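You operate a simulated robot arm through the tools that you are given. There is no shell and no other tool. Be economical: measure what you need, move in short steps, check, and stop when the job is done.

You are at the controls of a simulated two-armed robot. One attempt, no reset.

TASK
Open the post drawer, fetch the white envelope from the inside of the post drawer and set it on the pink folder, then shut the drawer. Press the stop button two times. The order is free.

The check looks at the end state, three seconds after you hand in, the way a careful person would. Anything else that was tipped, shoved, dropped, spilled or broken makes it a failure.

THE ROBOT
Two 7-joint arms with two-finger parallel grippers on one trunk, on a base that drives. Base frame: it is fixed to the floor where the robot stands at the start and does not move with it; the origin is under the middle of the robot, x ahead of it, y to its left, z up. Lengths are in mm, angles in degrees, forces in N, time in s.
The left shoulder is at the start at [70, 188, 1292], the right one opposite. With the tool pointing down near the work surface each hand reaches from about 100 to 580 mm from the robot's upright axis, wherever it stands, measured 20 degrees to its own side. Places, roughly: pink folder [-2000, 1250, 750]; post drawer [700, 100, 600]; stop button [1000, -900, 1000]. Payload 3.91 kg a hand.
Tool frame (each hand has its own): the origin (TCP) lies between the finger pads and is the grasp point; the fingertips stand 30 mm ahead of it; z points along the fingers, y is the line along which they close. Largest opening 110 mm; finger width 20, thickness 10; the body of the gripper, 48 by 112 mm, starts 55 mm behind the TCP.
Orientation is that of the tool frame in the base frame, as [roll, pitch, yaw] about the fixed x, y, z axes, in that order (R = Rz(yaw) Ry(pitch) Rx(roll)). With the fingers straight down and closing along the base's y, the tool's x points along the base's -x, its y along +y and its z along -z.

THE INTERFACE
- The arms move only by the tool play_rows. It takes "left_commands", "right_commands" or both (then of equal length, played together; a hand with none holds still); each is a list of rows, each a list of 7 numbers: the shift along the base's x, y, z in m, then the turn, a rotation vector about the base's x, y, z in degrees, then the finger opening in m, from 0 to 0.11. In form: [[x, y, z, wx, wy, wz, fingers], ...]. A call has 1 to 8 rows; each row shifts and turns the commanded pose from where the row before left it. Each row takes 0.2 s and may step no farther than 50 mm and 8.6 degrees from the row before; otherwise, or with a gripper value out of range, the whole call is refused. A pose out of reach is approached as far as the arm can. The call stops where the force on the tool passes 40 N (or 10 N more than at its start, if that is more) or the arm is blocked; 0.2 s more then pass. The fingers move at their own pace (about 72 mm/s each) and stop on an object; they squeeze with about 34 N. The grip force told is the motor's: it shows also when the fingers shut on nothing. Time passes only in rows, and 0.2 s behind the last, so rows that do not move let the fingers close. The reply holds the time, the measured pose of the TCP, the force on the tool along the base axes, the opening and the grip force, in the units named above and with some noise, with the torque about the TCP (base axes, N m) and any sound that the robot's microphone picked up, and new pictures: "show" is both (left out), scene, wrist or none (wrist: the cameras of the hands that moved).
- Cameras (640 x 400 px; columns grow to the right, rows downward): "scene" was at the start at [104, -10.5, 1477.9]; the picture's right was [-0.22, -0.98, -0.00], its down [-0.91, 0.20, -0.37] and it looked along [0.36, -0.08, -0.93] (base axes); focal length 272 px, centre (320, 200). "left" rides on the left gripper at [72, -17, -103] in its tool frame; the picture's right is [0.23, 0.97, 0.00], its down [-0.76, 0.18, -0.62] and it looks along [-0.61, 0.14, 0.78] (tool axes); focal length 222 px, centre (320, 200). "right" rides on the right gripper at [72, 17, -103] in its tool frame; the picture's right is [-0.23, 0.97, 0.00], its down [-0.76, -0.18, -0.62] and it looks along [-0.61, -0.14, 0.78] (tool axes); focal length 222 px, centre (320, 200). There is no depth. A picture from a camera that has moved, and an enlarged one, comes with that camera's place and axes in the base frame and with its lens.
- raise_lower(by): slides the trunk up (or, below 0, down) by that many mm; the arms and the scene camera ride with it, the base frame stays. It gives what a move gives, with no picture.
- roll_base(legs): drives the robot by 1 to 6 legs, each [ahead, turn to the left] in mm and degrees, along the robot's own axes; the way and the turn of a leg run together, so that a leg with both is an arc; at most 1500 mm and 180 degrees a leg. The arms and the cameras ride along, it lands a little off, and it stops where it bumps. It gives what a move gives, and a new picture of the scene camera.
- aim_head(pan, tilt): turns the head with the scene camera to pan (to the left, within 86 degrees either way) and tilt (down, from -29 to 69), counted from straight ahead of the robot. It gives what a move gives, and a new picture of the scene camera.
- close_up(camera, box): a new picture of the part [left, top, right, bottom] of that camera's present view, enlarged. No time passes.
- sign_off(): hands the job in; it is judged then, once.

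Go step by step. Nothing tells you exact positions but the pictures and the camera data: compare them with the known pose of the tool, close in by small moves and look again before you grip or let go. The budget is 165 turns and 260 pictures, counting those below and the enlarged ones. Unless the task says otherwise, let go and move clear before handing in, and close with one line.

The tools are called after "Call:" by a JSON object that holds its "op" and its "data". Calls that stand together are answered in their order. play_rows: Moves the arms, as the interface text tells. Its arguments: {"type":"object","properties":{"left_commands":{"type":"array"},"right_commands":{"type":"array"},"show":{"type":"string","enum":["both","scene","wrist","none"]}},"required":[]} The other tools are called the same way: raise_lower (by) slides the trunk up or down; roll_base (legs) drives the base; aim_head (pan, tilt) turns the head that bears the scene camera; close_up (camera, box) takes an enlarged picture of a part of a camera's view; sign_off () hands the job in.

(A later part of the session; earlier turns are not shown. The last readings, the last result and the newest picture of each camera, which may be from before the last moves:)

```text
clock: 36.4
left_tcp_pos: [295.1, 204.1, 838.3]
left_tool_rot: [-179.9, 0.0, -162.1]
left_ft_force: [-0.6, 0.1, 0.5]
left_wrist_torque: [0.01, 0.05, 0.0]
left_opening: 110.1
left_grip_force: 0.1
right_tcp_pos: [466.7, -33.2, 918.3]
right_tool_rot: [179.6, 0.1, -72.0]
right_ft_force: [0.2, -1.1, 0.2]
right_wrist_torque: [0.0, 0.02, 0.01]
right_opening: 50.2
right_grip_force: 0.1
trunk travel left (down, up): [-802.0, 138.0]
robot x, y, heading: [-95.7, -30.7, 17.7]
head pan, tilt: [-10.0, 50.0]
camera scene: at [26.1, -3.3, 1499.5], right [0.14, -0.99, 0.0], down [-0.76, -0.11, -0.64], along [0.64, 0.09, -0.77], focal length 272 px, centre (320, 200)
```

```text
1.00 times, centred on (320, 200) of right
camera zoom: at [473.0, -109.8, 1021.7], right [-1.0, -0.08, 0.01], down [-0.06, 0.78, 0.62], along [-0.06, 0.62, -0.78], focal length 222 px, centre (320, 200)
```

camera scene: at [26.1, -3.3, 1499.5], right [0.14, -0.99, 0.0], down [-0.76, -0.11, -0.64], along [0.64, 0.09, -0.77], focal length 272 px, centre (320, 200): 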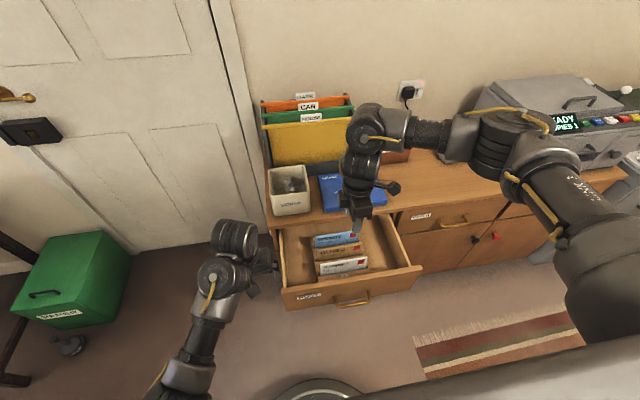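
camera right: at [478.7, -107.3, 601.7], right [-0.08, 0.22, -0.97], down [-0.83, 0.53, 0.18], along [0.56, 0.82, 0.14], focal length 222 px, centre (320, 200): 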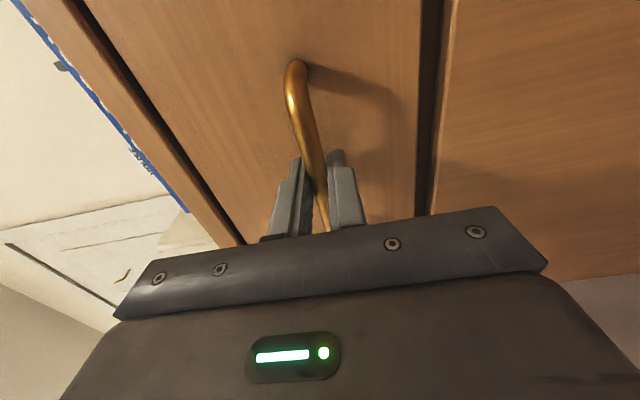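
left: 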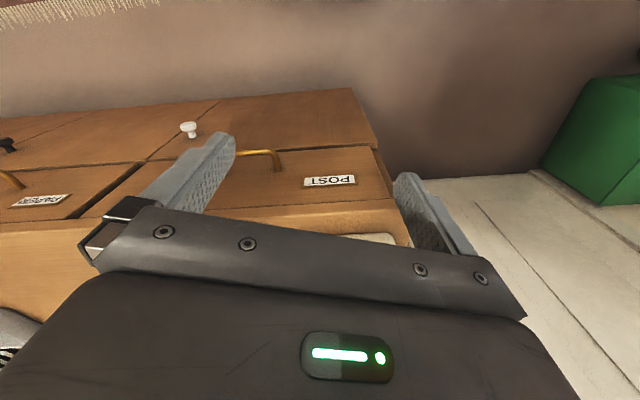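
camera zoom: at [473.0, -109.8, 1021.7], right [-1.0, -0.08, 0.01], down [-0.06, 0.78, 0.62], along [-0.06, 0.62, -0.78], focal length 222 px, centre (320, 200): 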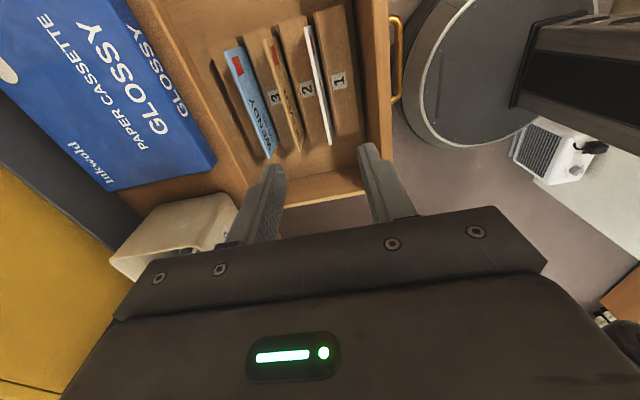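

The wrist view shows the white envelope directly under the gripper centre, with room on both sides. I descend to about z = 720 and check.

Call:
{"op": "play_rows", "data": {"right_commands": [[0, 0, -0.045, 0.4, 0, 0, 0.055], [0, 0, -0.045, 0, 0, 0, 0.055], [0, 0, -0.045, 0, 0, 0, 0.055], [0, 0, -0.045, 0, 0, 0, 0.055], [0, 0, 0, 0, 0, 0, 0.055]], "show": "wrist"}}

```text
clock: 37.6
left_tcp_pos: [294.4, 203.2, 839.5]
left_tool_rot: [180.0, 0.0, -162.1]
left_ft_force: [-1.4, 0.4, -0.4]
left_wrist_torque: [-0.02, -0.02, -0.01]
left_opening: 109.7
left_grip_force: 0.1
right_tcp_pos: [466.4, -36.1, 737.1]
right_tool_rot: [179.7, 0.4, -72.1]
right_ft_force: [0.3, -0.2, 0.0]
right_wrist_torque: [-0.01, 0.01, -0.02]
right_opening: 54.9
right_grip_force: 0.1
trunk travel left (down, up): [-802.0, 138.0]
robot x, y, heading: [-95.4, -31.4, 17.9]
head pan, tilt: [-10.0, 50.0]
camera right: at [473.2, -110.4, 839.7], right [-1.0, -0.08, 0.01], down [-0.06, 0.78, 0.63], along [-0.06, 0.63, -0.78], focal length 222 px, centre (320, 200)
```

right: 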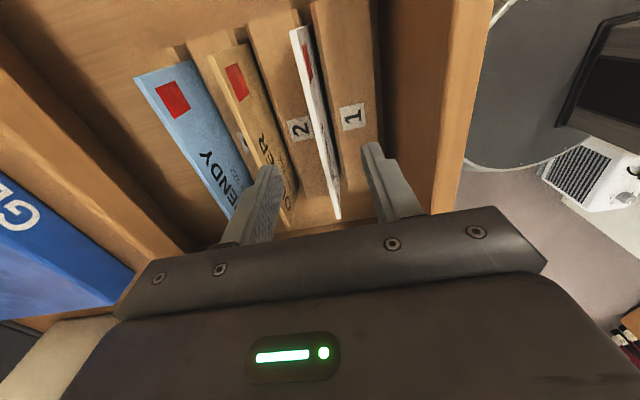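

The fingers straddle the envelope. Before going lower I'll inspect the numbered dividers beside it.

Call:
{"op": "close_up", "data": {"camera": "right", "box": [200, 10, 440, 230]}}

Call:
{"op": "close_up", "data": {"camera": "scene", "box": [270, 215, 400, 300]}}

```text
1.82 times, centred on (320, 120) of right
camera zoom: at [473.2, -110.4, 839.7], right [-1.0, -0.08, 0.01], down [-0.06, 0.78, 0.63], along [-0.06, 0.63, -0.78], focal length 404 px, centre (320, 346)
```

zoom: 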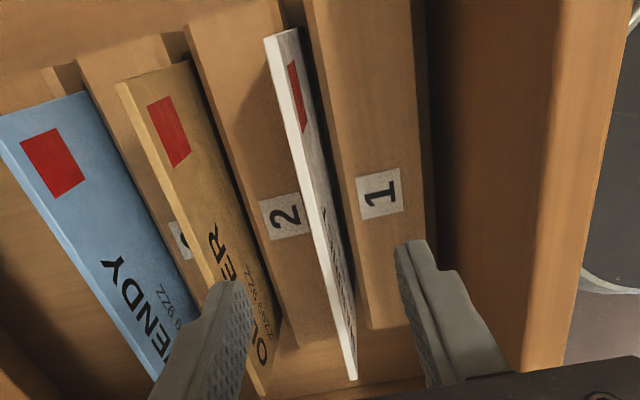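

```text
4.71 times, centred on (335, 258) of scene
camera zoom: at [26.1, -3.2, 1499.5], right [0.14, -0.99, 0.0], down [-0.76, -0.11, -0.64], along [0.64, 0.09, -0.77], focal length 1280 px, centre (249, -71)
```

zoom: 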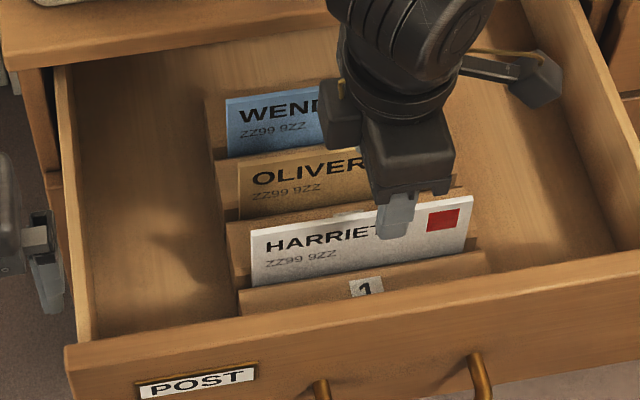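

The envelope sticks out about 65 mm above the block (block top near z = 625). I'll descend so the fingertips reach z ≈ 648, then close.

Call:
{"op": "play_rows", "data": {"right_commands": [[-0.002, -0.001, -0.03, 0, 0, 0, 0.055], [0, 0, -0.03, 0, 0, 0, 0.055], [0, 0, 0, 0, 0, 0, 0.055]], "show": "both"}}

```text
clock: 38.4
left_tcp_pos: [294.9, 203.8, 838.6]
left_tool_rot: [180.0, 0.0, -162.1]
left_ft_force: [-0.2, 0.3, 0.1]
left_wrist_torque: [0.01, 0.0, -0.01]
left_opening: 110.0
left_grip_force: 0.0
right_tcp_pos: [463.3, -36.1, 676.9]
right_tool_rot: [179.7, 0.4, -72.1]
right_ft_force: [-0.8, -0.6, 0.3]
right_wrist_torque: [0.0, 0.01, 0.01]
right_opening: 55.0
right_grip_force: 0.0
trunk travel left (down, up): [-802.0, 138.0]
robot x, y, heading: [-101.0, -30.3, 17.6]
head pan, tilt: [-10.0, 50.0]
camera scene: at [26.2, -3.5, 1499.5], right [0.14, -0.99, 0.0], down [-0.76, -0.1, -0.64], along [0.64, 0.09, -0.77], focal length 272 px, centre (320, 200)
camera right: at [471.5, -111.7, 780.6], right [-1.0, -0.08, 0.01], down [-0.06, 0.78, 0.63], along [-0.06, 0.63, -0.78], focal length 222 px, centre (320, 200)
```

scene: 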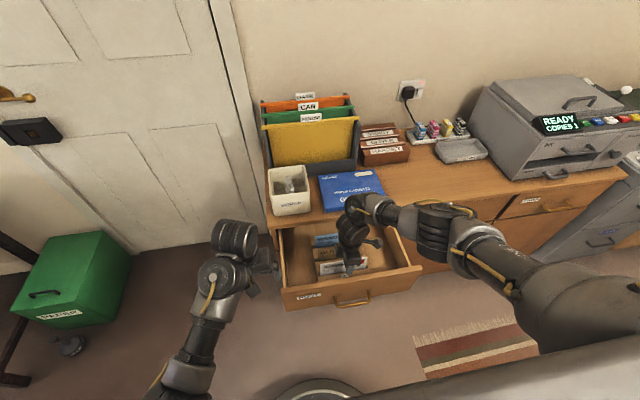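
right: 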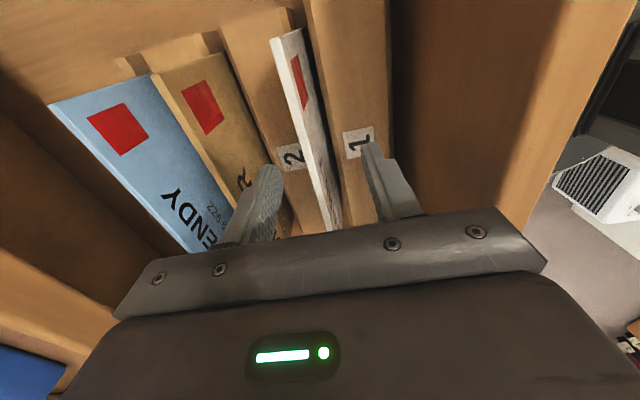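

The envelope is centred between the fingers. Closing.

Call:
{"op": "play_rows", "data": {"right_commands": [[0, 0, 0, 0, 0, 0, 0.03], [0, 0, 0, 0, 0, 0, 0.0], [0, 0, 0, 0, 0, 0, 0.0], [0, 0, 0, 0, 0, 0, 0.0]], "show": "wrist"}}

```text
clock: 39.4
left_tcp_pos: [295.4, 204.7, 840.1]
left_tool_rot: [180.0, 0.0, -162.2]
left_ft_force: [-1.3, -0.4, -0.4]
left_wrist_torque: [0.01, 0.05, 0.02]
left_opening: 110.1
left_grip_force: 0.0
right_tcp_pos: [463.6, -35.7, 677.8]
right_tool_rot: [179.8, 0.5, -72.1]
right_ft_force: [-1.2, -0.3, -0.2]
right_wrist_torque: [0.0, 0.06, -0.07]
right_opening: 3.9
right_grip_force: 34.0
trunk travel left (down, up): [-802.0, 138.0]
robot x, y, heading: [-96.2, -32.3, 18.0]
head pan, tilt: [-10.0, 50.0]
camera right: at [471.4, -111.5, 780.9], right [-1.0, -0.08, 0.01], down [-0.06, 0.78, 0.63], along [-0.06, 0.63, -0.78], focal length 222 px, centre (320, 200)
```

right: 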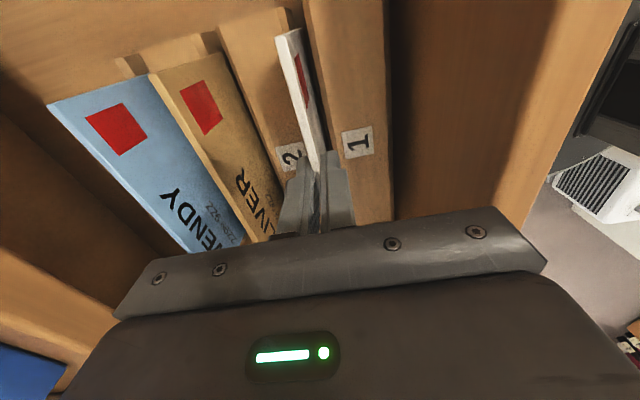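

Gripped at 3.9 mm thickness. I lift it straight up.

Call:
{"op": "play_rows", "data": {"right_commands": [[0, 0, 0.02, 0, 0, 0, 0.0], [0, 0, 0.03, 0, 0, 0, 0.0], [0, 0, 0.04, 0, 0, 0, 0.0], [0, 0, 0.045, 0, 0, 0, 0.0], [0, 0, 0.045, 0, 0, 0, 0.0], [0, 0, 0.045, 0, 0, 0, 0.0], [0, 0, 0.03, 0, 0, 0, 0.0]], "show": "both"}}

```text
clock: 41.0
left_tcp_pos: [295.6, 204.1, 840.1]
left_tool_rot: [180.0, 0.0, -162.1]
left_ft_force: [-0.1, 0.2, -0.3]
left_wrist_torque: [0.03, 0.03, 0.0]
left_opening: 109.8
left_grip_force: 0.0
right_tcp_pos: [463.0, -36.7, 934.0]
right_tool_rot: [179.6, 0.3, -72.1]
right_ft_force: [0.1, -0.2, 0.1]
right_wrist_torque: [0.02, -0.02, 0.0]
right_opening: 3.7
right_grip_force: 34.5
trunk travel left (down, up): [-802.0, 138.0]
robot x, y, heading: [-95.3, -32.1, 17.9]
head pan, tilt: [-10.0, 50.0]
camera scene: at [25.7, -3.1, 1499.4], right [0.14, -0.99, 0.0], down [-0.76, -0.11, -0.64], along [0.64, 0.09, -0.77], focal length 272 px, centre (320, 200)
camera right: at [470.5, -111.8, 1037.5], right [-1.0, -0.08, 0.01], down [-0.06, 0.78, 0.63], along [-0.06, 0.63, -0.78], focal length 222 px, centre (320, 200)
```

scene: 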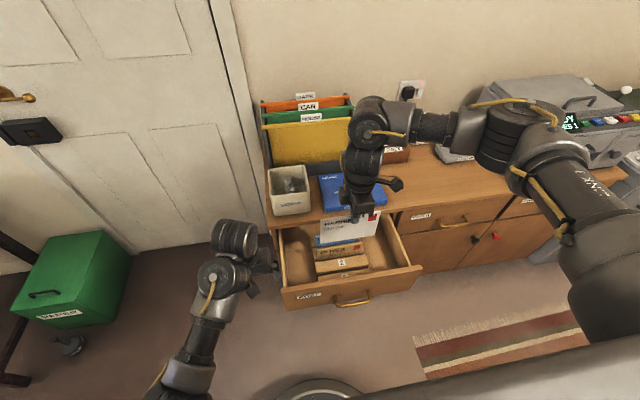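
right: 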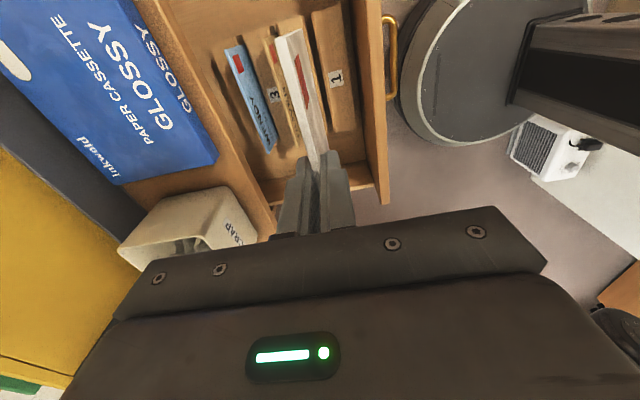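

I have the envelope. To shut the drawer I'll first move the right hand back and outward. The left hand, fingers closed, then goes in front of the drawer face to push.

Call:
{"op": "play_rows", "data": {"right_commands": [[-0.016, -0.0315, 0.01, 0, 0, 0, 0], [-0.016, -0.0315, 0.01, 0, 0, 0, 0], [-0.016, -0.0315, 0.01, 0, 0, 0, 0], [-0.016, -0.0315, 0.01, 0, 0, 0, 0], [0, 0, 0, 0, 0, 0, 0]], "left_commands": [[-0.03, -0.01, 0, 0, 0, 0, 0], [-0.03, -0.01, 0, 0, 0, 0, 0], [-0.01, -0.003, 0, 0, 0, 0, 0], [0, 0, 0, 0, 0, 0, 0], [0, 0, 0, 0, 0, 0, 0]], "show": "none"}}

Call:
{"op": "play_rows", "data": {"left_commands": [[0.012, -0.037, 0, 0, 0, 0, 0], [0.012, -0.037, 0, 0, 0, 0, 0], [0.012, -0.037, -0.03, 0, 0, 0, 0], [0.012, -0.037, -0.04, 0, 0, 0, 0], [0, 0, -0.04, 0, 0, 0, 0], [0, 0, -0.03, 0, 0, 0, 0], [0, 0, 0, 0, 0, 0, 0]], "show": "both"}}

```text
clock: 42.2
left_tcp_pos: [250.6, 193.0, 831.7]
left_tool_rot: [-180.0, 0.0, -162.1]
left_ft_force: [0.3, 0.6, -0.5]
left_wrist_torque: [0.05, 0.0, 0.01]
left_opening: 0.0
left_grip_force: 33.9
left hand out of reach, approached as far as the arm can: row 1, 2
right_tcp_pos: [400.2, -160.3, 974.3]
right_tool_rot: [179.7, 0.4, -72.1]
right_ft_force: [-0.4, 0.1, -0.6]
right_wrist_torque: [-0.03, -0.01, 0.0]
right_opening: 3.5
right_grip_force: 33.7
trunk travel left (down, up): [-802.0, 138.0]
robot x, y, heading: [-96.4, -31.7, 18.2]
head pan, tilt: [-10.0, 50.0]
```

```text
refused: row 4 steps farther than a row can; nothing moved
```

Left hand is at x' ≈ 399. I'll move it sideways and then down in front of the face.

Call:
{"op": "play_rows", "data": {"left_commands": [[0.0115, -0.0355, 0, 0, 0, 0, 0], [0.0115, -0.0355, 0, 0, 0, 0, 0], [0.0115, -0.0355, 0, 0, 0, 0, 0], [0.0115, -0.0355, 0, 0, 0, 0, 0], [0, 0, 0, 0, 0, 0, 0]], "show": "both"}}

```text
clock: 43.6
left_tcp_pos: [283.4, 74.8, 813.6]
left_tool_rot: [176.9, -0.8, -161.4]
left_ft_force: [0.4, 0.2, 0.6]
left_wrist_torque: [-0.03, 0.0, 0.02]
left_opening: 0.0
left_grip_force: 34.2
right_tcp_pos: [400.0, -161.4, 973.8]
right_tool_rot: [179.7, 0.4, -72.2]
right_ft_force: [-0.4, 0.4, 0.3]
right_wrist_torque: [0.01, 0.01, -0.01]
right_opening: 3.7
right_grip_force: 34.3
trunk travel left (down, up): [-802.0, 138.0]
robot x, y, heading: [-97.3, -27.1, 18.0]
head pan, tilt: [-10.0, 50.0]
stopped in row 5 (left hand): the arm was blocked; the commanded pose is now the measured one
camera scene: at [26.4, -3.8, 1499.4], right [0.14, -0.99, 0.0], down [-0.76, -0.1, -0.64], along [0.64, 0.09, -0.77], focal length 272 px, centre (320, 200)
camera left: at [223.6, 31.3, 917.0], right [-0.52, 0.85, 0.06], down [0.69, 0.38, 0.62], along [0.51, 0.36, -0.78], focal length 222 px, centre (320, 200)
```

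scene: 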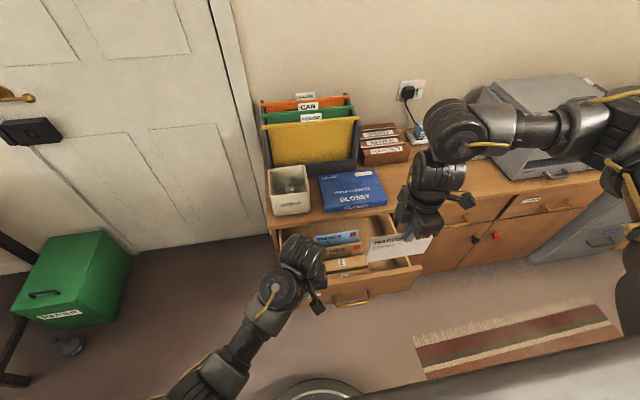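
left: 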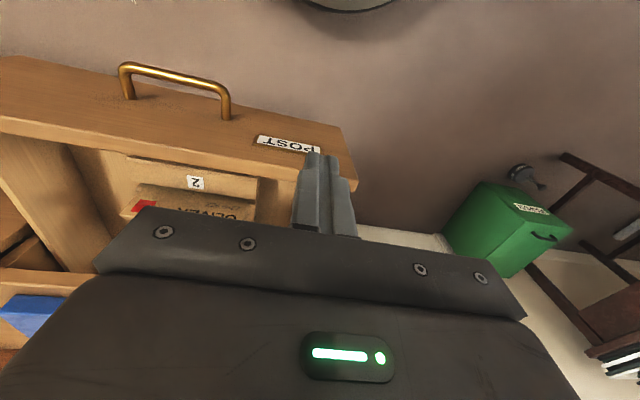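

The left arm can't cross that far, so I'll shut the drawer later with the right hand. I'll restore the left hand, back up a little, and turn left to find the folder.

Call:
{"op": "play_rows", "data": {"left_commands": [[-0.011, 0.035, 0.01, 0, 0, 0, 0.0], [-0.011, 0.035, 0.01, 3, 0, 0, 0.0], [-0.011, 0.035, 0.0, 0, 0, 0, 0.0], [0, 0, 0, 0, 0, 0, 0.0]], "show": "none"}}

Call:
{"op": "roll_base", "data": {"legs": [[-120, 0], [0, 60]]}}

Call:
{"op": "aim_head", "data": {"pan": 75, "tilt": 30}}

```text
clock: 44.6
left_tcp_pos: [241.9, 173.6, 816.8]
left_tool_rot: [174.3, 0.0, -161.5]
left_ft_force: [0.4, 0.4, 0.3]
left_wrist_torque: [0.0, 0.01, 0.03]
left_opening: 0.0
left_grip_force: 34.3
left hand out of reach, approached as far as the arm can: row 2, 3
right_tcp_pos: [399.2, -161.0, 974.2]
right_tool_rot: [179.7, 0.4, -72.0]
right_ft_force: [-0.5, -0.3, -0.2]
right_wrist_torque: [0.0, 0.02, 0.0]
right_opening: 3.8
right_grip_force: 34.5
trunk travel left (down, up): [-802.0, 138.0]
robot x, y, heading: [-98.7, -34.1, 18.0]
head pan, tilt: [-10.0, 50.0]
```

```text
clock: 48.5
left_tcp_pos: [-220.7, 328.0, 817.9]
left_tool_rot: [174.3, 0.1, -101.4]
left_ft_force: [-0.1, -0.7, 0.7]
left_wrist_torque: [0.0, 0.0, -0.01]
left_opening: 0.0
left_grip_force: 34.2
right_tcp_pos: [148.0, 296.3, 973.3]
right_tool_rot: [179.7, 0.5, -12.0]
right_ft_force: [-0.3, -0.5, 0.5]
right_wrist_torque: [0.02, -0.02, 0.01]
right_opening: 3.8
right_grip_force: 34.3
trunk travel left (down, up): [-802.0, 138.0]
robot x, y, heading: [-210.4, -67.1, 77.9]
head pan, tilt: [-10.0, 50.0]
camera scene: at [-174.2, 53.9, 1499.4], right [0.93, -0.37, 0.0], down [-0.29, -0.71, -0.64], along [0.24, 0.6, -0.77], focal length 272 px, centre (320, 200)
```

scene: 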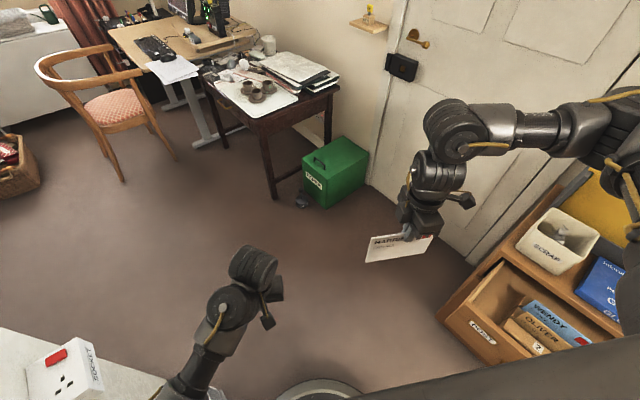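

```text
clock: 50.0
left_tcp_pos: [-221.4, 327.3, 817.5]
left_tool_rot: [174.3, 0.0, -101.3]
left_ft_force: [-0.7, 0.3, 0.4]
left_wrist_torque: [-0.01, 0.01, 0.01]
left_opening: 0.0
left_grip_force: 33.8
right_tcp_pos: [147.5, 295.7, 974.4]
right_tool_rot: [179.6, 0.5, -11.9]
right_ft_force: [1.4, 0.5, 0.2]
right_wrist_torque: [-0.02, 0.01, 0.03]
right_opening: 3.8
right_grip_force: 34.1
trunk travel left (down, up): [-802.0, 138.0]
robot x, y, heading: [-215.0, -64.0, 77.9]
head pan, tilt: [75.0, 30.0]
camera scene: at [-283.7, 23.6, 1529.0], right [0.45, 0.89, 0.0], down [0.45, -0.23, -0.87], along [-0.77, 0.39, -0.5], focal length 272 px, centre (320, 200)
```

scene: 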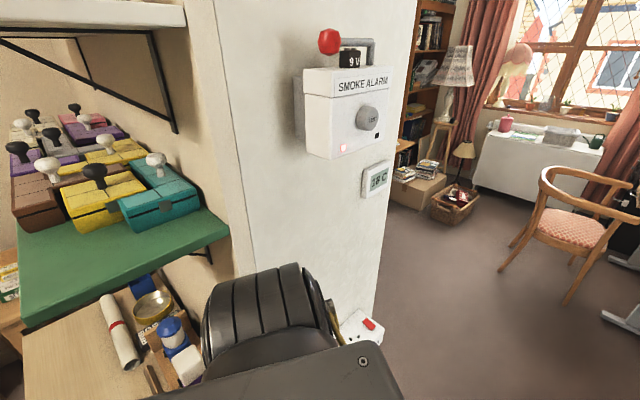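

A wall column stands left and behind the robot, and the room opens northwest. I'll drive ahead about 550 mm past the column and look left again.

Call:
{"op": "roll_base", "data": {"legs": [[550, 0]]}}

Call:
{"op": "aim_head", "data": {"pan": 75, "tilt": 35}}

```text
clock: 51.9
left_tcp_pos: [-210.1, 465.0, 816.9]
left_tool_rot: [174.6, 0.0, -99.4]
left_ft_force: [-0.3, -0.6, 0.0]
left_wrist_torque: [-0.03, -0.01, 0.02]
left_opening: 0.0
left_grip_force: 34.2
right_tcp_pos: [158.3, 449.1, 973.7]
right_tool_rot: [179.5, 0.2, -9.8]
right_ft_force: [-0.3, -0.5, 0.6]
right_wrist_torque: [-0.05, 0.0, -0.02]
right_opening: 3.8
right_grip_force: 33.9
trunk travel left (down, up): [-802.0, 138.0]
robot x, y, heading: [-176.7, 70.6, 88.8]
head pan, tilt: [75.0, 30.0]
stopped in leg 1: the robot was blocked; the commanded pose is now the measured one
camera scene: at [-268.8, 148.7, 1528.5], right [0.28, 0.96, 0.0], down [0.48, -0.14, -0.86], along [-0.83, 0.24, -0.5], focal length 272 px, centre (320, 200)
```

scene: 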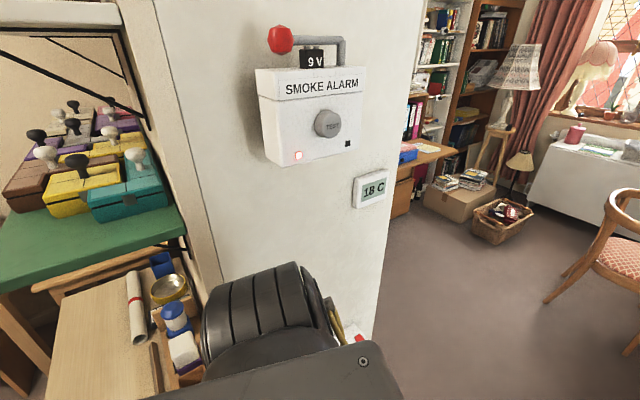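

```text
clock: 52.5
left_tcp_pos: [-205.6, 463.6, 816.5]
left_tool_rot: [174.3, 0.1, -99.3]
left_ft_force: [-0.2, 0.3, 0.2]
left_wrist_torque: [0.02, 0.01, 0.03]
left_opening: 0.3
left_grip_force: 33.6
right_tcp_pos: [162.7, 446.0, 972.9]
right_tool_rot: [179.6, 0.6, -10.0]
right_ft_force: [0.0, 0.4, -1.1]
right_wrist_torque: [0.01, 0.0, -0.04]
right_opening: 3.7
right_grip_force: 33.7
trunk travel left (down, up): [-802.0, 138.0]
robot x, y, heading: [-175.6, 67.1, 88.7]
head pan, tilt: [75.0, 35.0]
camera scene: at [-259.8, 144.7, 1521.3], right [0.28, 0.96, 0.0], down [0.55, -0.16, -0.82], along [-0.79, 0.23, -0.57], focal length 272 px, centre (320, 200)
```

scene: 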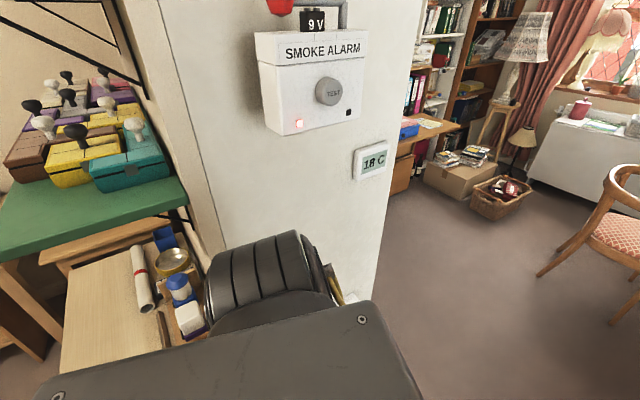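

I was blocked, apparently by the left side rubbing the column. I'll look down at the left and ahead to see the clearance.

Call:
{"op": "aim_head", "data": {"pan": 60, "tilt": 69}}

Call:
{"op": "aim_head", "data": {"pan": 0, "tilt": 60}}

```text
clock: 53.5
left_tcp_pos: [-207.0, 462.9, 816.2]
left_tool_rot: [174.4, 0.0, -99.4]
left_ft_force: [0.1, 0.1, -0.4]
left_wrist_torque: [-0.01, 0.01, 0.02]
left_opening: 0.2
left_grip_force: 34.4
right_tcp_pos: [160.8, 447.3, 973.9]
right_tool_rot: [179.6, 0.5, -9.9]
right_ft_force: [0.2, 0.2, 0.1]
right_wrist_torque: [-0.02, -0.02, -0.01]
right_opening: 3.5
right_grip_force: 34.0
trunk travel left (down, up): [-802.0, 138.0]
robot x, y, heading: [-176.4, 66.3, 88.7]
head pan, tilt: [60.0, 68.8]
camera scene: at [-224.9, 148.9, 1477.5], right [0.52, 0.85, 0.0], down [0.8, -0.49, -0.36], along [-0.31, 0.19, -0.93], focal length 272 px, centre (320, 200)
```

scene: 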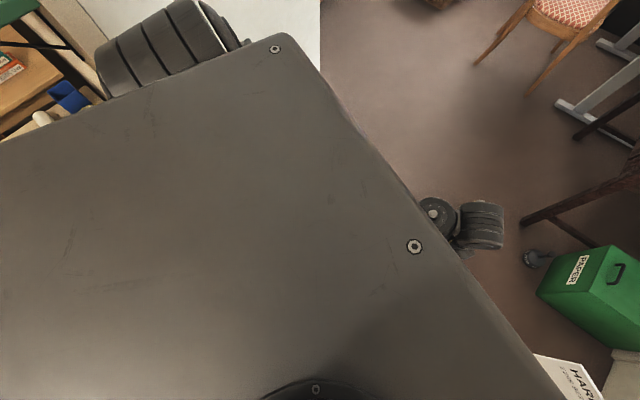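

```text
clock: 54.8
left_tcp_pos: [-206.9, 462.9, 817.5]
left_tool_rot: [174.3, 0.0, -99.5]
left_ft_force: [-0.5, 0.8, -0.3]
left_wrist_torque: [0.0, -0.01, 0.01]
left_opening: 0.0
left_grip_force: 33.8
right_tcp_pos: [162.7, 446.4, 974.4]
right_tool_rot: [179.6, 0.4, -9.9]
right_ft_force: [0.5, -0.4, 0.0]
right_wrist_torque: [0.01, -0.03, 0.02]
right_opening: 3.7
right_grip_force: 34.3
trunk travel left (down, up): [-802.0, 138.0]
robot x, y, heading: [-179.5, 68.0, 88.5]
head pan, tilt: [0.0, 60.0]
camera scene: at [-175.2, 186.3, 1486.9], right [1.0, -0.02, 0.0], down [-0.02, -0.87, -0.5], along [0.01, 0.5, -0.87], focal length 272 px, centre (320, 200)
```

scene: 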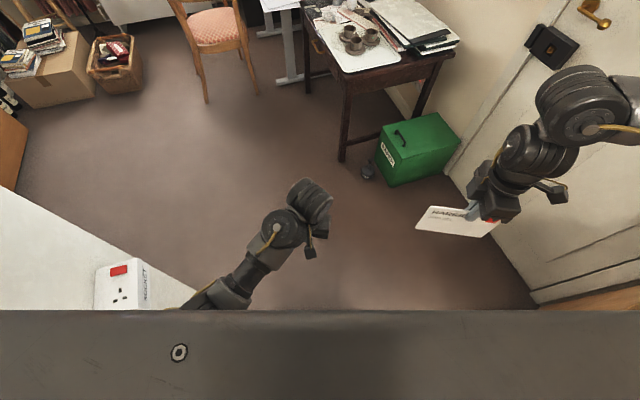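

The left elbow rubbed the wall whose corner is near (-800, 490). I'll turn right, move diagonally away from it, then head along the wall.

Call:
{"op": "roll_base", "data": {"legs": [[0, -30], [230, 0], [0, 45]]}}

```text
clock: 56.3
left_tcp_pos: [-85.0, 412.5, 818.9]
left_tool_rot: [174.5, 0.2, -118.6]
left_ft_force: [-0.8, 0.6, 0.2]
left_wrist_torque: [0.0, 0.01, 0.0]
left_opening: 0.2
left_grip_force: 34.1
right_tcp_pos: [255.4, 277.1, 975.9]
right_tool_rot: [179.8, 0.5, -29.1]
right_ft_force: [-0.2, 0.4, 0.0]
right_wrist_torque: [-0.04, -0.01, 0.0]
right_opening: 3.9
right_grip_force: 33.5
trunk travel left (down, up): [-802.0, 138.0]
robot x, y, heading: [-180.2, 27.7, 77.1]
head pan, tilt: [0.0, 60.0]
stopped in leg 1: the robot was blocked; the commanded pose is now the measured one
camera scene: at [-154.3, 142.0, 1487.0], right [0.97, -0.22, 0.0], down [-0.19, -0.84, -0.5], along [0.11, 0.49, -0.87], focal length 272 px, centre (320, 200)
```

scene: 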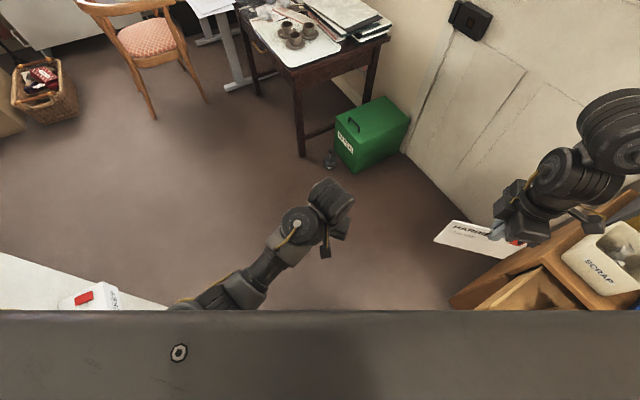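

Something ahead of the left elbow blocks me, possibly the smoke alarm on the wall. I'll look at the left arm directly.

Call:
{"op": "aim_head", "data": {"pan": 86, "tilt": 45}}

Call:
{"op": "aim_head", "data": {"pan": -70, "tilt": 50}}

```text
clock: 57.9
left_tcp_pos: [-85.0, 413.0, 818.3]
left_tool_rot: [174.4, 0.1, -118.6]
left_ft_force: [-0.2, -0.4, -0.6]
left_wrist_torque: [0.01, 0.04, -0.01]
left_opening: 0.0
left_grip_force: 33.8
right_tcp_pos: [255.3, 278.0, 973.9]
right_tool_rot: [179.7, 0.4, -29.1]
right_ft_force: [0.5, 0.4, -0.8]
right_wrist_torque: [-0.02, -0.01, 0.01]
right_opening: 4.0
right_grip_force: 33.2
trunk travel left (down, up): [-802.0, 138.0]
robot x, y, heading: [-176.1, 26.2, 77.2]
head pan, tilt: [85.9, 45.0]
camera scene: at [-245.7, 101.4, 1506.4], right [0.29, 0.96, 0.0], down [0.68, -0.21, -0.71], along [-0.68, 0.21, -0.71], focal length 272 px, centre (320, 200)
```

scene: 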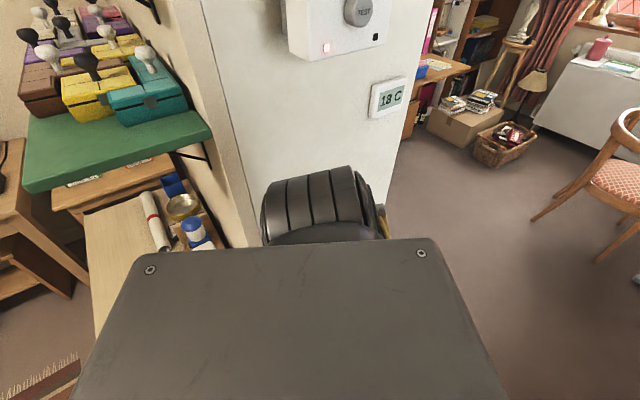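

```text
clock: 60.3
left_tcp_pos: [-85.2, 412.7, 818.4]
left_tool_rot: [174.4, 0.1, -118.6]
left_ft_force: [-0.7, 0.0, -0.1]
left_wrist_torque: [-0.03, 0.02, -0.02]
left_opening: 0.1
left_grip_force: 33.8
right_tcp_pos: [255.9, 279.2, 972.8]
right_tool_rot: [179.7, 0.5, -29.0]
right_ft_force: [0.4, 0.0, -0.7]
right_wrist_torque: [-0.02, 0.03, 0.03]
right_opening: 3.8
right_grip_force: 34.3
trunk travel left (down, up): [-802.0, 138.0]
robot x, y, heading: [-176.8, 29.6, 77.2]
head pan, tilt: [-70.0, 50.0]
camera scene: at [-91.3, 87.1, 1499.4], right [0.12, -0.99, 0.0], down [-0.76, -0.09, -0.64], along [0.64, 0.08, -0.77], focal length 272 px, centre (320, 200)
```

scene: 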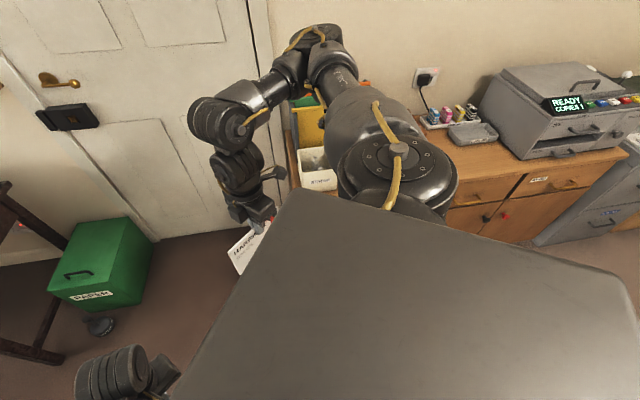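

I suspect a low obstacle, the white grille box seen in the wrist view, at the base's left front. I'll check with the wrist cameras.

Call:
{"op": "close_up", "data": {"camera": "right", "box": [0, 0, 640, 400]}}

Call:
{"op": "close_up", "data": {"camera": "left", "box": [0, 0, 640, 400]}}

```text
1.00 times, centred on (320, 200) of right
camera zoom: at [312.3, 227.6, 1076.7], right [-0.67, -0.74, 0.01], down [-0.57, 0.53, 0.63], along [-0.47, 0.42, -0.78], focal length 222 px, centre (320, 200)
```

zoom: 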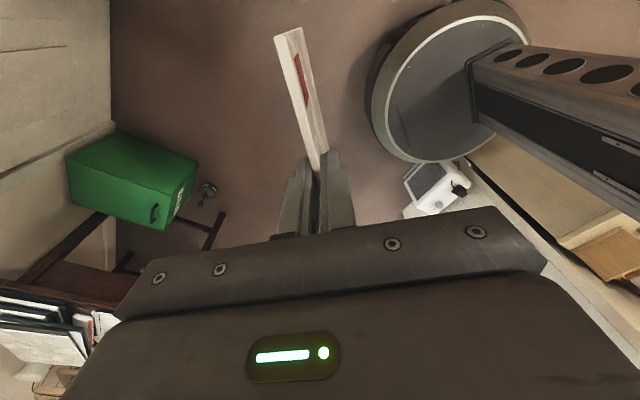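

```text
1.00 times, centred on (320, 200) of left
camera zoom: at [-96.1, 336.8, 919.9], right [-0.96, 0.26, 0.09], down [0.26, 0.72, 0.64], along [0.1, 0.64, -0.76], focal length 222 px, centre (320, 200)
```

zoom: 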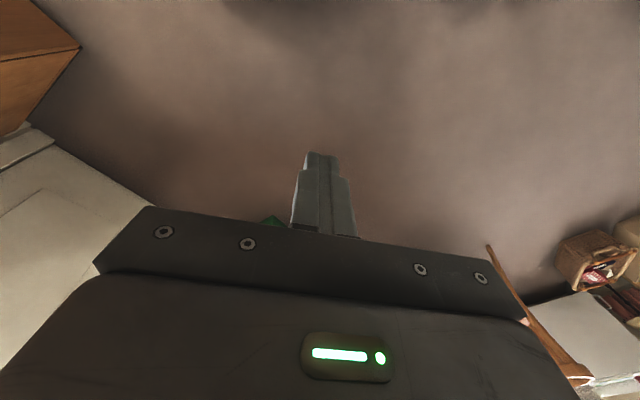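

The base disc sits right next to a white box near (-555, 240). I'll zoom in on it.

Call:
{"op": "close_up", "data": {"camera": "right", "box": [360, 130, 500, 230]}}

```text
4.00 times, centred on (430, 180) of right
camera zoom: at [312.3, 227.6, 1076.7], right [-0.67, -0.74, 0.01], down [-0.57, 0.53, 0.63], along [-0.47, 0.42, -0.78], focal length 888 px, centre (-120, 280)
```

zoom: 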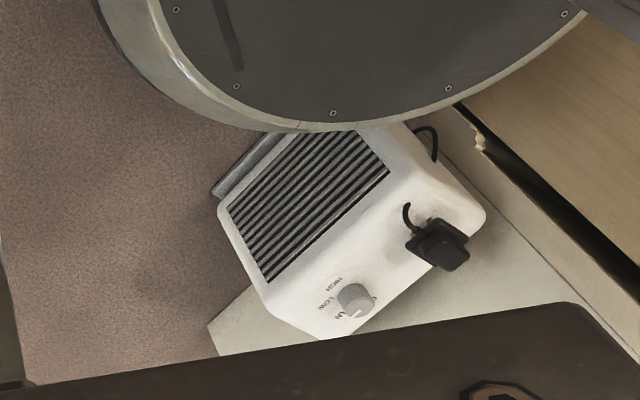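

It's a fan heater on the floor by the wall. I'll back off from it, move toward the cabinet side, then head along the wall with clearance.

Call:
{"op": "roll_base", "data": {"legs": [[-70, 0], [0, -55], [170, 0]]}}

Call:
{"op": "close_up", "data": {"camera": "right", "box": [320, 0, 640, 200]}}

```text
clock: 64.9
left_tcp_pos: [335.8, 164.5, 816.8]
left_tool_rot: [174.4, 0.1, -174.0]
left_ft_force: [0.3, -0.2, -0.1]
left_wrist_torque: [0.01, 0.01, -0.01]
left_opening: 0.1
left_grip_force: 33.7
right_tcp_pos: [418.5, -191.3, 974.1]
right_tool_rot: [179.7, 0.5, -84.3]
right_ft_force: [1.3, 0.2, 0.2]
right_wrist_torque: [-0.04, 0.0, 0.01]
right_opening: 3.8
right_grip_force: 33.7
trunk travel left (down, up): [-802.0, 138.0]
robot x, y, heading: [-33.3, 24.6, 21.8]
head pan, tilt: [-70.0, 50.0]
camera scene: at [60.8, -15.6, 1499.5], right [-0.75, -0.67, 0.0], down [-0.51, 0.57, -0.64], along [0.43, -0.48, -0.77], focal length 272 px, centre (320, 200)
```

scene: 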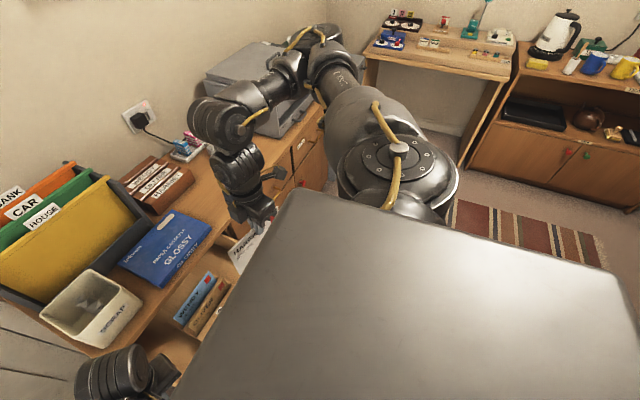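

```text
2.00 times, centred on (480, 100) of right
camera zoom: at [409.8, -267.3, 1077.0], right [-0.99, 0.13, 0.01], down [0.1, 0.77, 0.63], along [0.08, 0.62, -0.78], focal length 444 px, centre (0, 400)
```

zoom: 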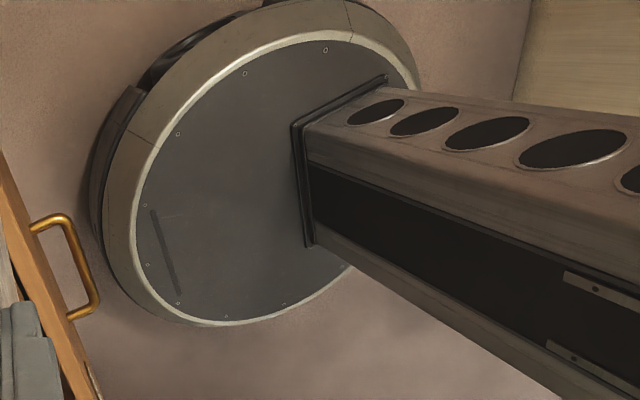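

Clear now. I turn left to run along the wall and drive on.

Call:
{"op": "roll_base", "data": {"legs": [[0, 82], [450, 0]]}}

Call:
{"op": "aim_head", "data": {"pan": 60, "tilt": 30}}

```text
clock: 71.1
left_tcp_pos: [-219.3, 847.7, 818.7]
left_tool_rot: [174.5, 0.2, -92.8]
left_ft_force: [0.4, -0.5, -0.8]
left_wrist_torque: [0.01, -0.02, 0.04]
left_opening: 0.0
left_grip_force: 34.0
right_tcp_pos: [145.1, 873.3, 974.2]
right_tool_rot: [179.6, 0.5, -3.2]
right_ft_force: [0.9, 0.2, 0.6]
right_wrist_torque: [-0.02, 0.02, -0.01]
right_opening: 3.8
right_grip_force: 34.0
trunk travel left (down, up): [-802.0, 138.0]
robot x, y, heading: [-138.2, 459.9, 102.7]
head pan, tilt: [-70.0, 50.0]
camera scene: at [-83.7, 551.5, 1499.5], right [0.54, -0.84, 0.0], down [-0.64, -0.42, -0.64], along [0.54, 0.35, -0.77], focal length 272 px, centre (320, 200)
```

scene: 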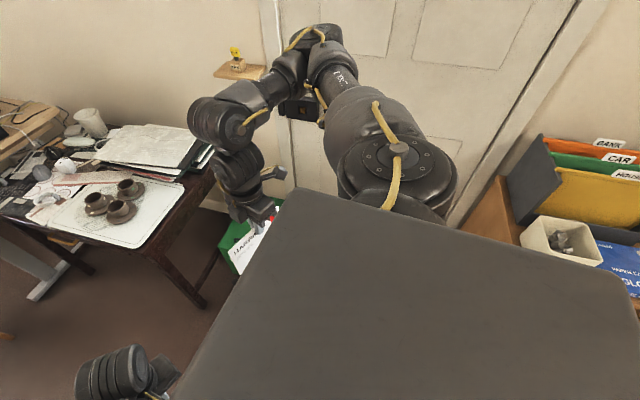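

```text
clock: 73.2
left_tcp_pos: [-220.2, 846.9, 818.2]
left_tool_rot: [174.4, 0.1, -92.8]
left_ft_force: [-1.1, -0.3, 0.0]
left_wrist_torque: [0.0, 0.0, 0.0]
left_opening: 0.0
left_grip_force: 33.8
right_tcp_pos: [144.2, 876.2, 974.1]
right_tool_rot: [179.7, 0.5, -3.3]
right_ft_force: [-0.9, 0.2, 0.5]
right_wrist_torque: [-0.03, 0.01, -0.01]
right_opening: 3.7
right_grip_force: 34.2
trunk travel left (down, up): [-802.0, 138.0]
robot x, y, heading: [-133.7, 457.7, 102.7]
head pan, tilt: [60.0, 30.0]
camera scene: at [-234.8, 536.5, 1529.0], right [0.29, 0.96, 0.0], down [0.48, -0.15, -0.87], along [-0.83, 0.25, -0.5], focal length 272 px, centre (320, 200)
```

scene: 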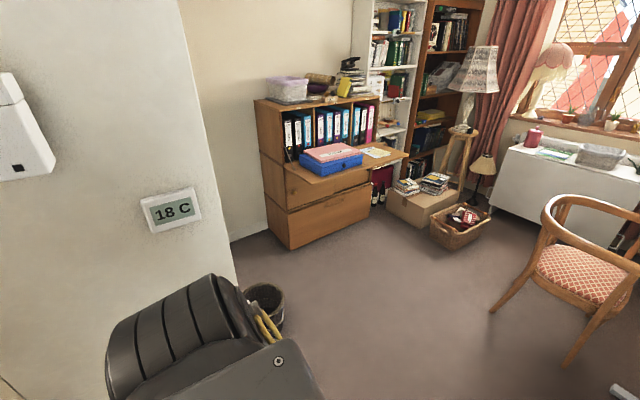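

I see the bureau: the pink folder lies on a blue tray on its drop-front. I'll zoom in.

Call:
{"op": "close_up", "data": {"camera": "scene", "box": [250, 100, 420, 210]}}

Call:
{"op": "close_up", "data": {"camera": "scene", "box": [200, 200, 480, 375]}}

```text
3.64 times, centred on (335, 155) of scene
camera zoom: at [-234.8, 536.5, 1529.0], right [0.29, 0.96, 0.0], down [0.48, -0.15, -0.87], along [-0.83, 0.25, -0.5], focal length 989 px, centre (266, 364)
```

zoom: 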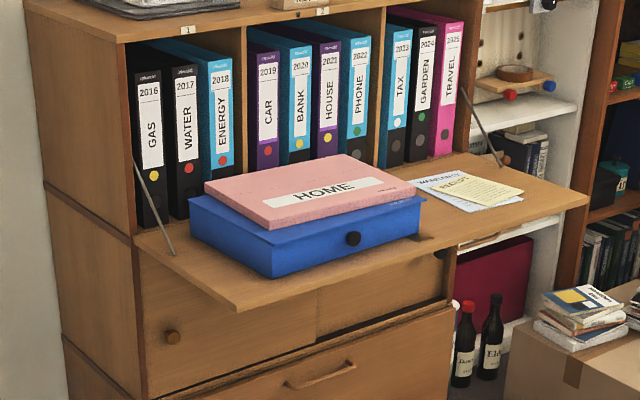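

```text
2.29 times, centred on (340, 288) of scene
camera zoom: at [-234.8, 536.5, 1529.0], right [0.29, 0.96, 0.0], down [0.48, -0.15, -0.87], along [-0.83, 0.25, -0.5], focal length 622 px, centre (274, 0)
```

zoom: 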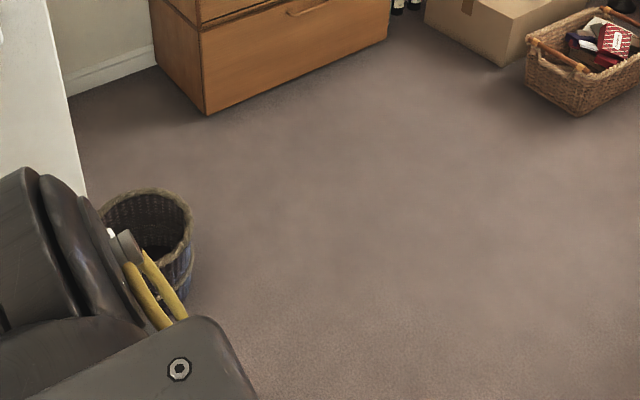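

Pink folder "HOME" lies on a blue box on the bureau, which faces heading ≈198°. I'll drive around the wall corner with clearance, raising the trunk a bit first so the envelope clears the table.

Call:
{"op": "raise_lower", "data": {"by": 100}}

Call:
{"op": "roll_base", "data": {"legs": [[0, 5], [475, 0], [0, 48], [700, 0]]}}

Call:
{"op": "aim_head", "data": {"pan": 30, "tilt": 35}}

```text
clock: 74.5
left_tcp_pos: [-220.1, 847.9, 918.9]
left_tool_rot: [174.4, 0.2, -92.7]
left_ft_force: [-0.6, 0.4, 0.4]
left_wrist_torque: [0.03, 0.01, -0.02]
left_opening: 0.0
left_grip_force: 34.4
right_tcp_pos: [143.7, 873.9, 1074.0]
right_tool_rot: [179.6, 0.5, -3.2]
right_ft_force: [1.2, 0.9, -0.1]
right_wrist_torque: [0.02, 0.02, -0.01]
right_opening: 3.6
right_grip_force: 33.7
trunk travel left (down, up): [-902.0, 38.0]
robot x, y, heading: [-133.0, 458.1, 102.9]
head pan, tilt: [60.0, 30.0]
```

```text
clock: 83.4
left_tcp_pos: [-1279.7, 1353.9, 918.8]
left_tool_rot: [174.4, 0.2, -39.5]
left_ft_force: [-0.1, 0.2, 0.8]
left_wrist_torque: [0.0, -0.01, -0.04]
left_opening: 0.0
left_grip_force: 34.1
right_tcp_pos: [-1083.9, 1663.5, 1073.3]
right_tool_rot: [179.6, 0.6, 50.3]
right_ft_force: [0.8, 0.2, -0.7]
right_wrist_torque: [-0.01, -0.02, 0.0]
right_opening: 3.6
right_grip_force: 34.1
trunk travel left (down, up): [-902.0, 38.0]
robot x, y, heading: [-916.6, 1190.3, 156.5]
head pan, tilt: [60.0, 30.0]
camera scene: at [-1037.3, 1159.4, 1629.0], right [-0.59, 0.81, 0.0], down [0.4, 0.3, -0.87], along [-0.7, -0.51, -0.5], focal length 272 px, centre (320, 200)
```

scene: 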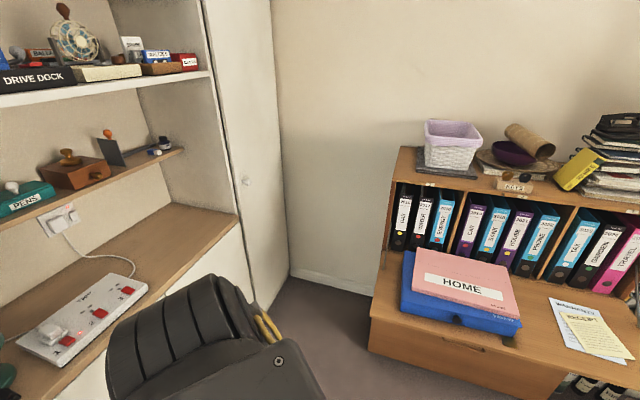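

```text
clock: 84.4
left_tcp_pos: [-1280.1, 1354.3, 918.7]
left_tool_rot: [174.5, 0.2, -39.3]
left_ft_force: [0.0, -0.3, 0.0]
left_wrist_torque: [0.0, -0.02, 0.0]
left_opening: 0.2
left_grip_force: 34.0
right_tcp_pos: [-1084.2, 1664.6, 1073.6]
right_tool_rot: [179.7, 0.4, 50.3]
right_ft_force: [0.7, -0.2, -0.5]
right_wrist_torque: [0.01, -0.03, -0.01]
right_opening: 3.9
right_grip_force: 33.8
trunk travel left (down, up): [-902.0, 38.0]
robot x, y, heading: [-919.7, 1190.7, 156.4]
head pan, tilt: [30.0, 35.0]
camera scene: at [-1052.4, 1203.4, 1621.2], right [-0.11, 0.99, 0.0], down [0.57, 0.06, -0.82], along [-0.81, -0.09, -0.57], focal length 272 px, centre (320, 200)
```

scene: 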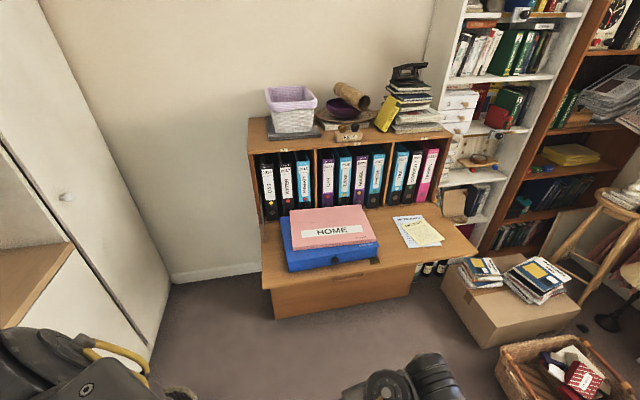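

Folder centre is about (-1938, 1161, 865), axes aligned with the room. I'll position the robot at about (-1270, 1193) facing heading 198°, with the folder ahead of the right hand.

Call:
{"op": "roll_base", "data": {"legs": [[0, 23.5], [345, 0], [0, 18]]}}

Call:
{"op": "raise_lower", "data": {"by": -60}}

Call:
{"op": "aim_head", "data": {"pan": -10, "tilt": 48}}

```text
clock: 88.9
left_tcp_pos: [-1643.2, 1072.4, 918.2]
left_tool_rot: [174.3, 0.1, 2.2]
left_ft_force: [0.7, -0.1, -0.4]
left_wrist_torque: [-0.02, -0.01, 0.01]
left_opening: 0.1
left_grip_force: 34.1
right_tcp_pos: [-1701.2, 1434.1, 1074.3]
right_tool_rot: [179.7, 0.5, 91.9]
right_ft_force: [0.3, -0.3, 0.7]
right_wrist_torque: [-0.01, 0.0, -0.02]
right_opening: 3.7
right_grip_force: 34.2
trunk travel left (down, up): [-902.0, 38.0]
robot x, y, heading: [-1258.5, 1192.9, -162.1]
head pan, tilt: [30.0, 35.0]
camera scene: at [-1370.6, 1113.6, 1621.3], right [-0.74, 0.67, 0.0], down [0.38, 0.43, -0.82], along [-0.55, -0.61, -0.57], focal length 272 px, centre (320, 200)
```

scene: 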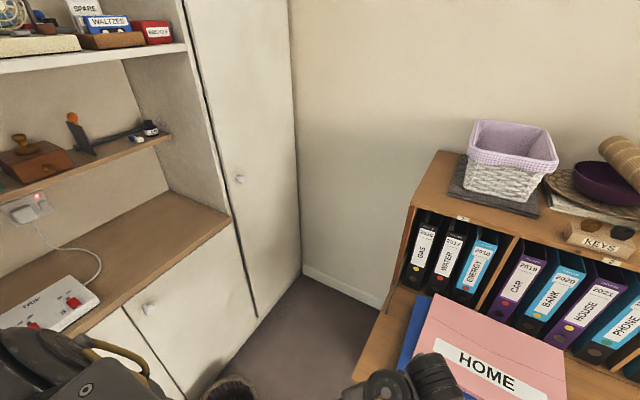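

```text
clock: 89.9
left_tcp_pos: [-1643.1, 1072.8, 859.7]
left_tool_rot: [174.4, 0.1, 2.1]
left_ft_force: [-0.3, -0.2, 0.5]
left_wrist_torque: [-0.01, 0.01, 0.0]
left_opening: 0.2
left_grip_force: 34.7
right_tcp_pos: [-1700.6, 1433.7, 1013.8]
right_tool_rot: [179.7, 0.5, 92.0]
right_ft_force: [1.3, -1.0, -0.5]
right_wrist_torque: [-0.01, -0.02, -0.02]
right_opening: 3.9
right_grip_force: 34.5
trunk travel left (down, up): [-842.0, 98.0]
robot x, y, heading: [-1264.1, 1188.0, -162.0]
head pan, tilt: [30.0, 35.0]
```

```text
clock: 90.9
left_tcp_pos: [-1642.5, 1073.9, 859.0]
left_tool_rot: [174.4, 0.1, 2.2]
left_ft_force: [0.3, -0.3, 0.1]
left_wrist_torque: [0.01, -0.01, -0.01]
left_opening: 0.0
left_grip_force: 33.9
right_tcp_pos: [-1700.1, 1434.1, 1014.0]
right_tool_rot: [179.8, 0.5, 91.9]
right_ft_force: [0.0, 0.9, -0.3]
right_wrist_torque: [0.0, 0.0, -0.01]
right_opening: 3.7
right_grip_force: 34.5
trunk travel left (down, up): [-842.0, 98.0]
robot x, y, heading: [-1263.1, 1193.0, -162.1]
head pan, tilt: [-10.0, 48.0]
camera scene: at [-1390.2, 1166.8, 1542.2], right [-0.14, 0.99, 0.0], down [0.74, 0.1, -0.67], along [-0.66, -0.09, -0.74], focal length 272 px, centre (320, 200)
```

scene: 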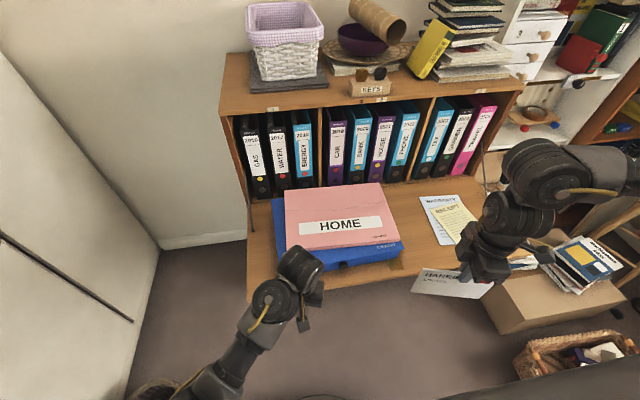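

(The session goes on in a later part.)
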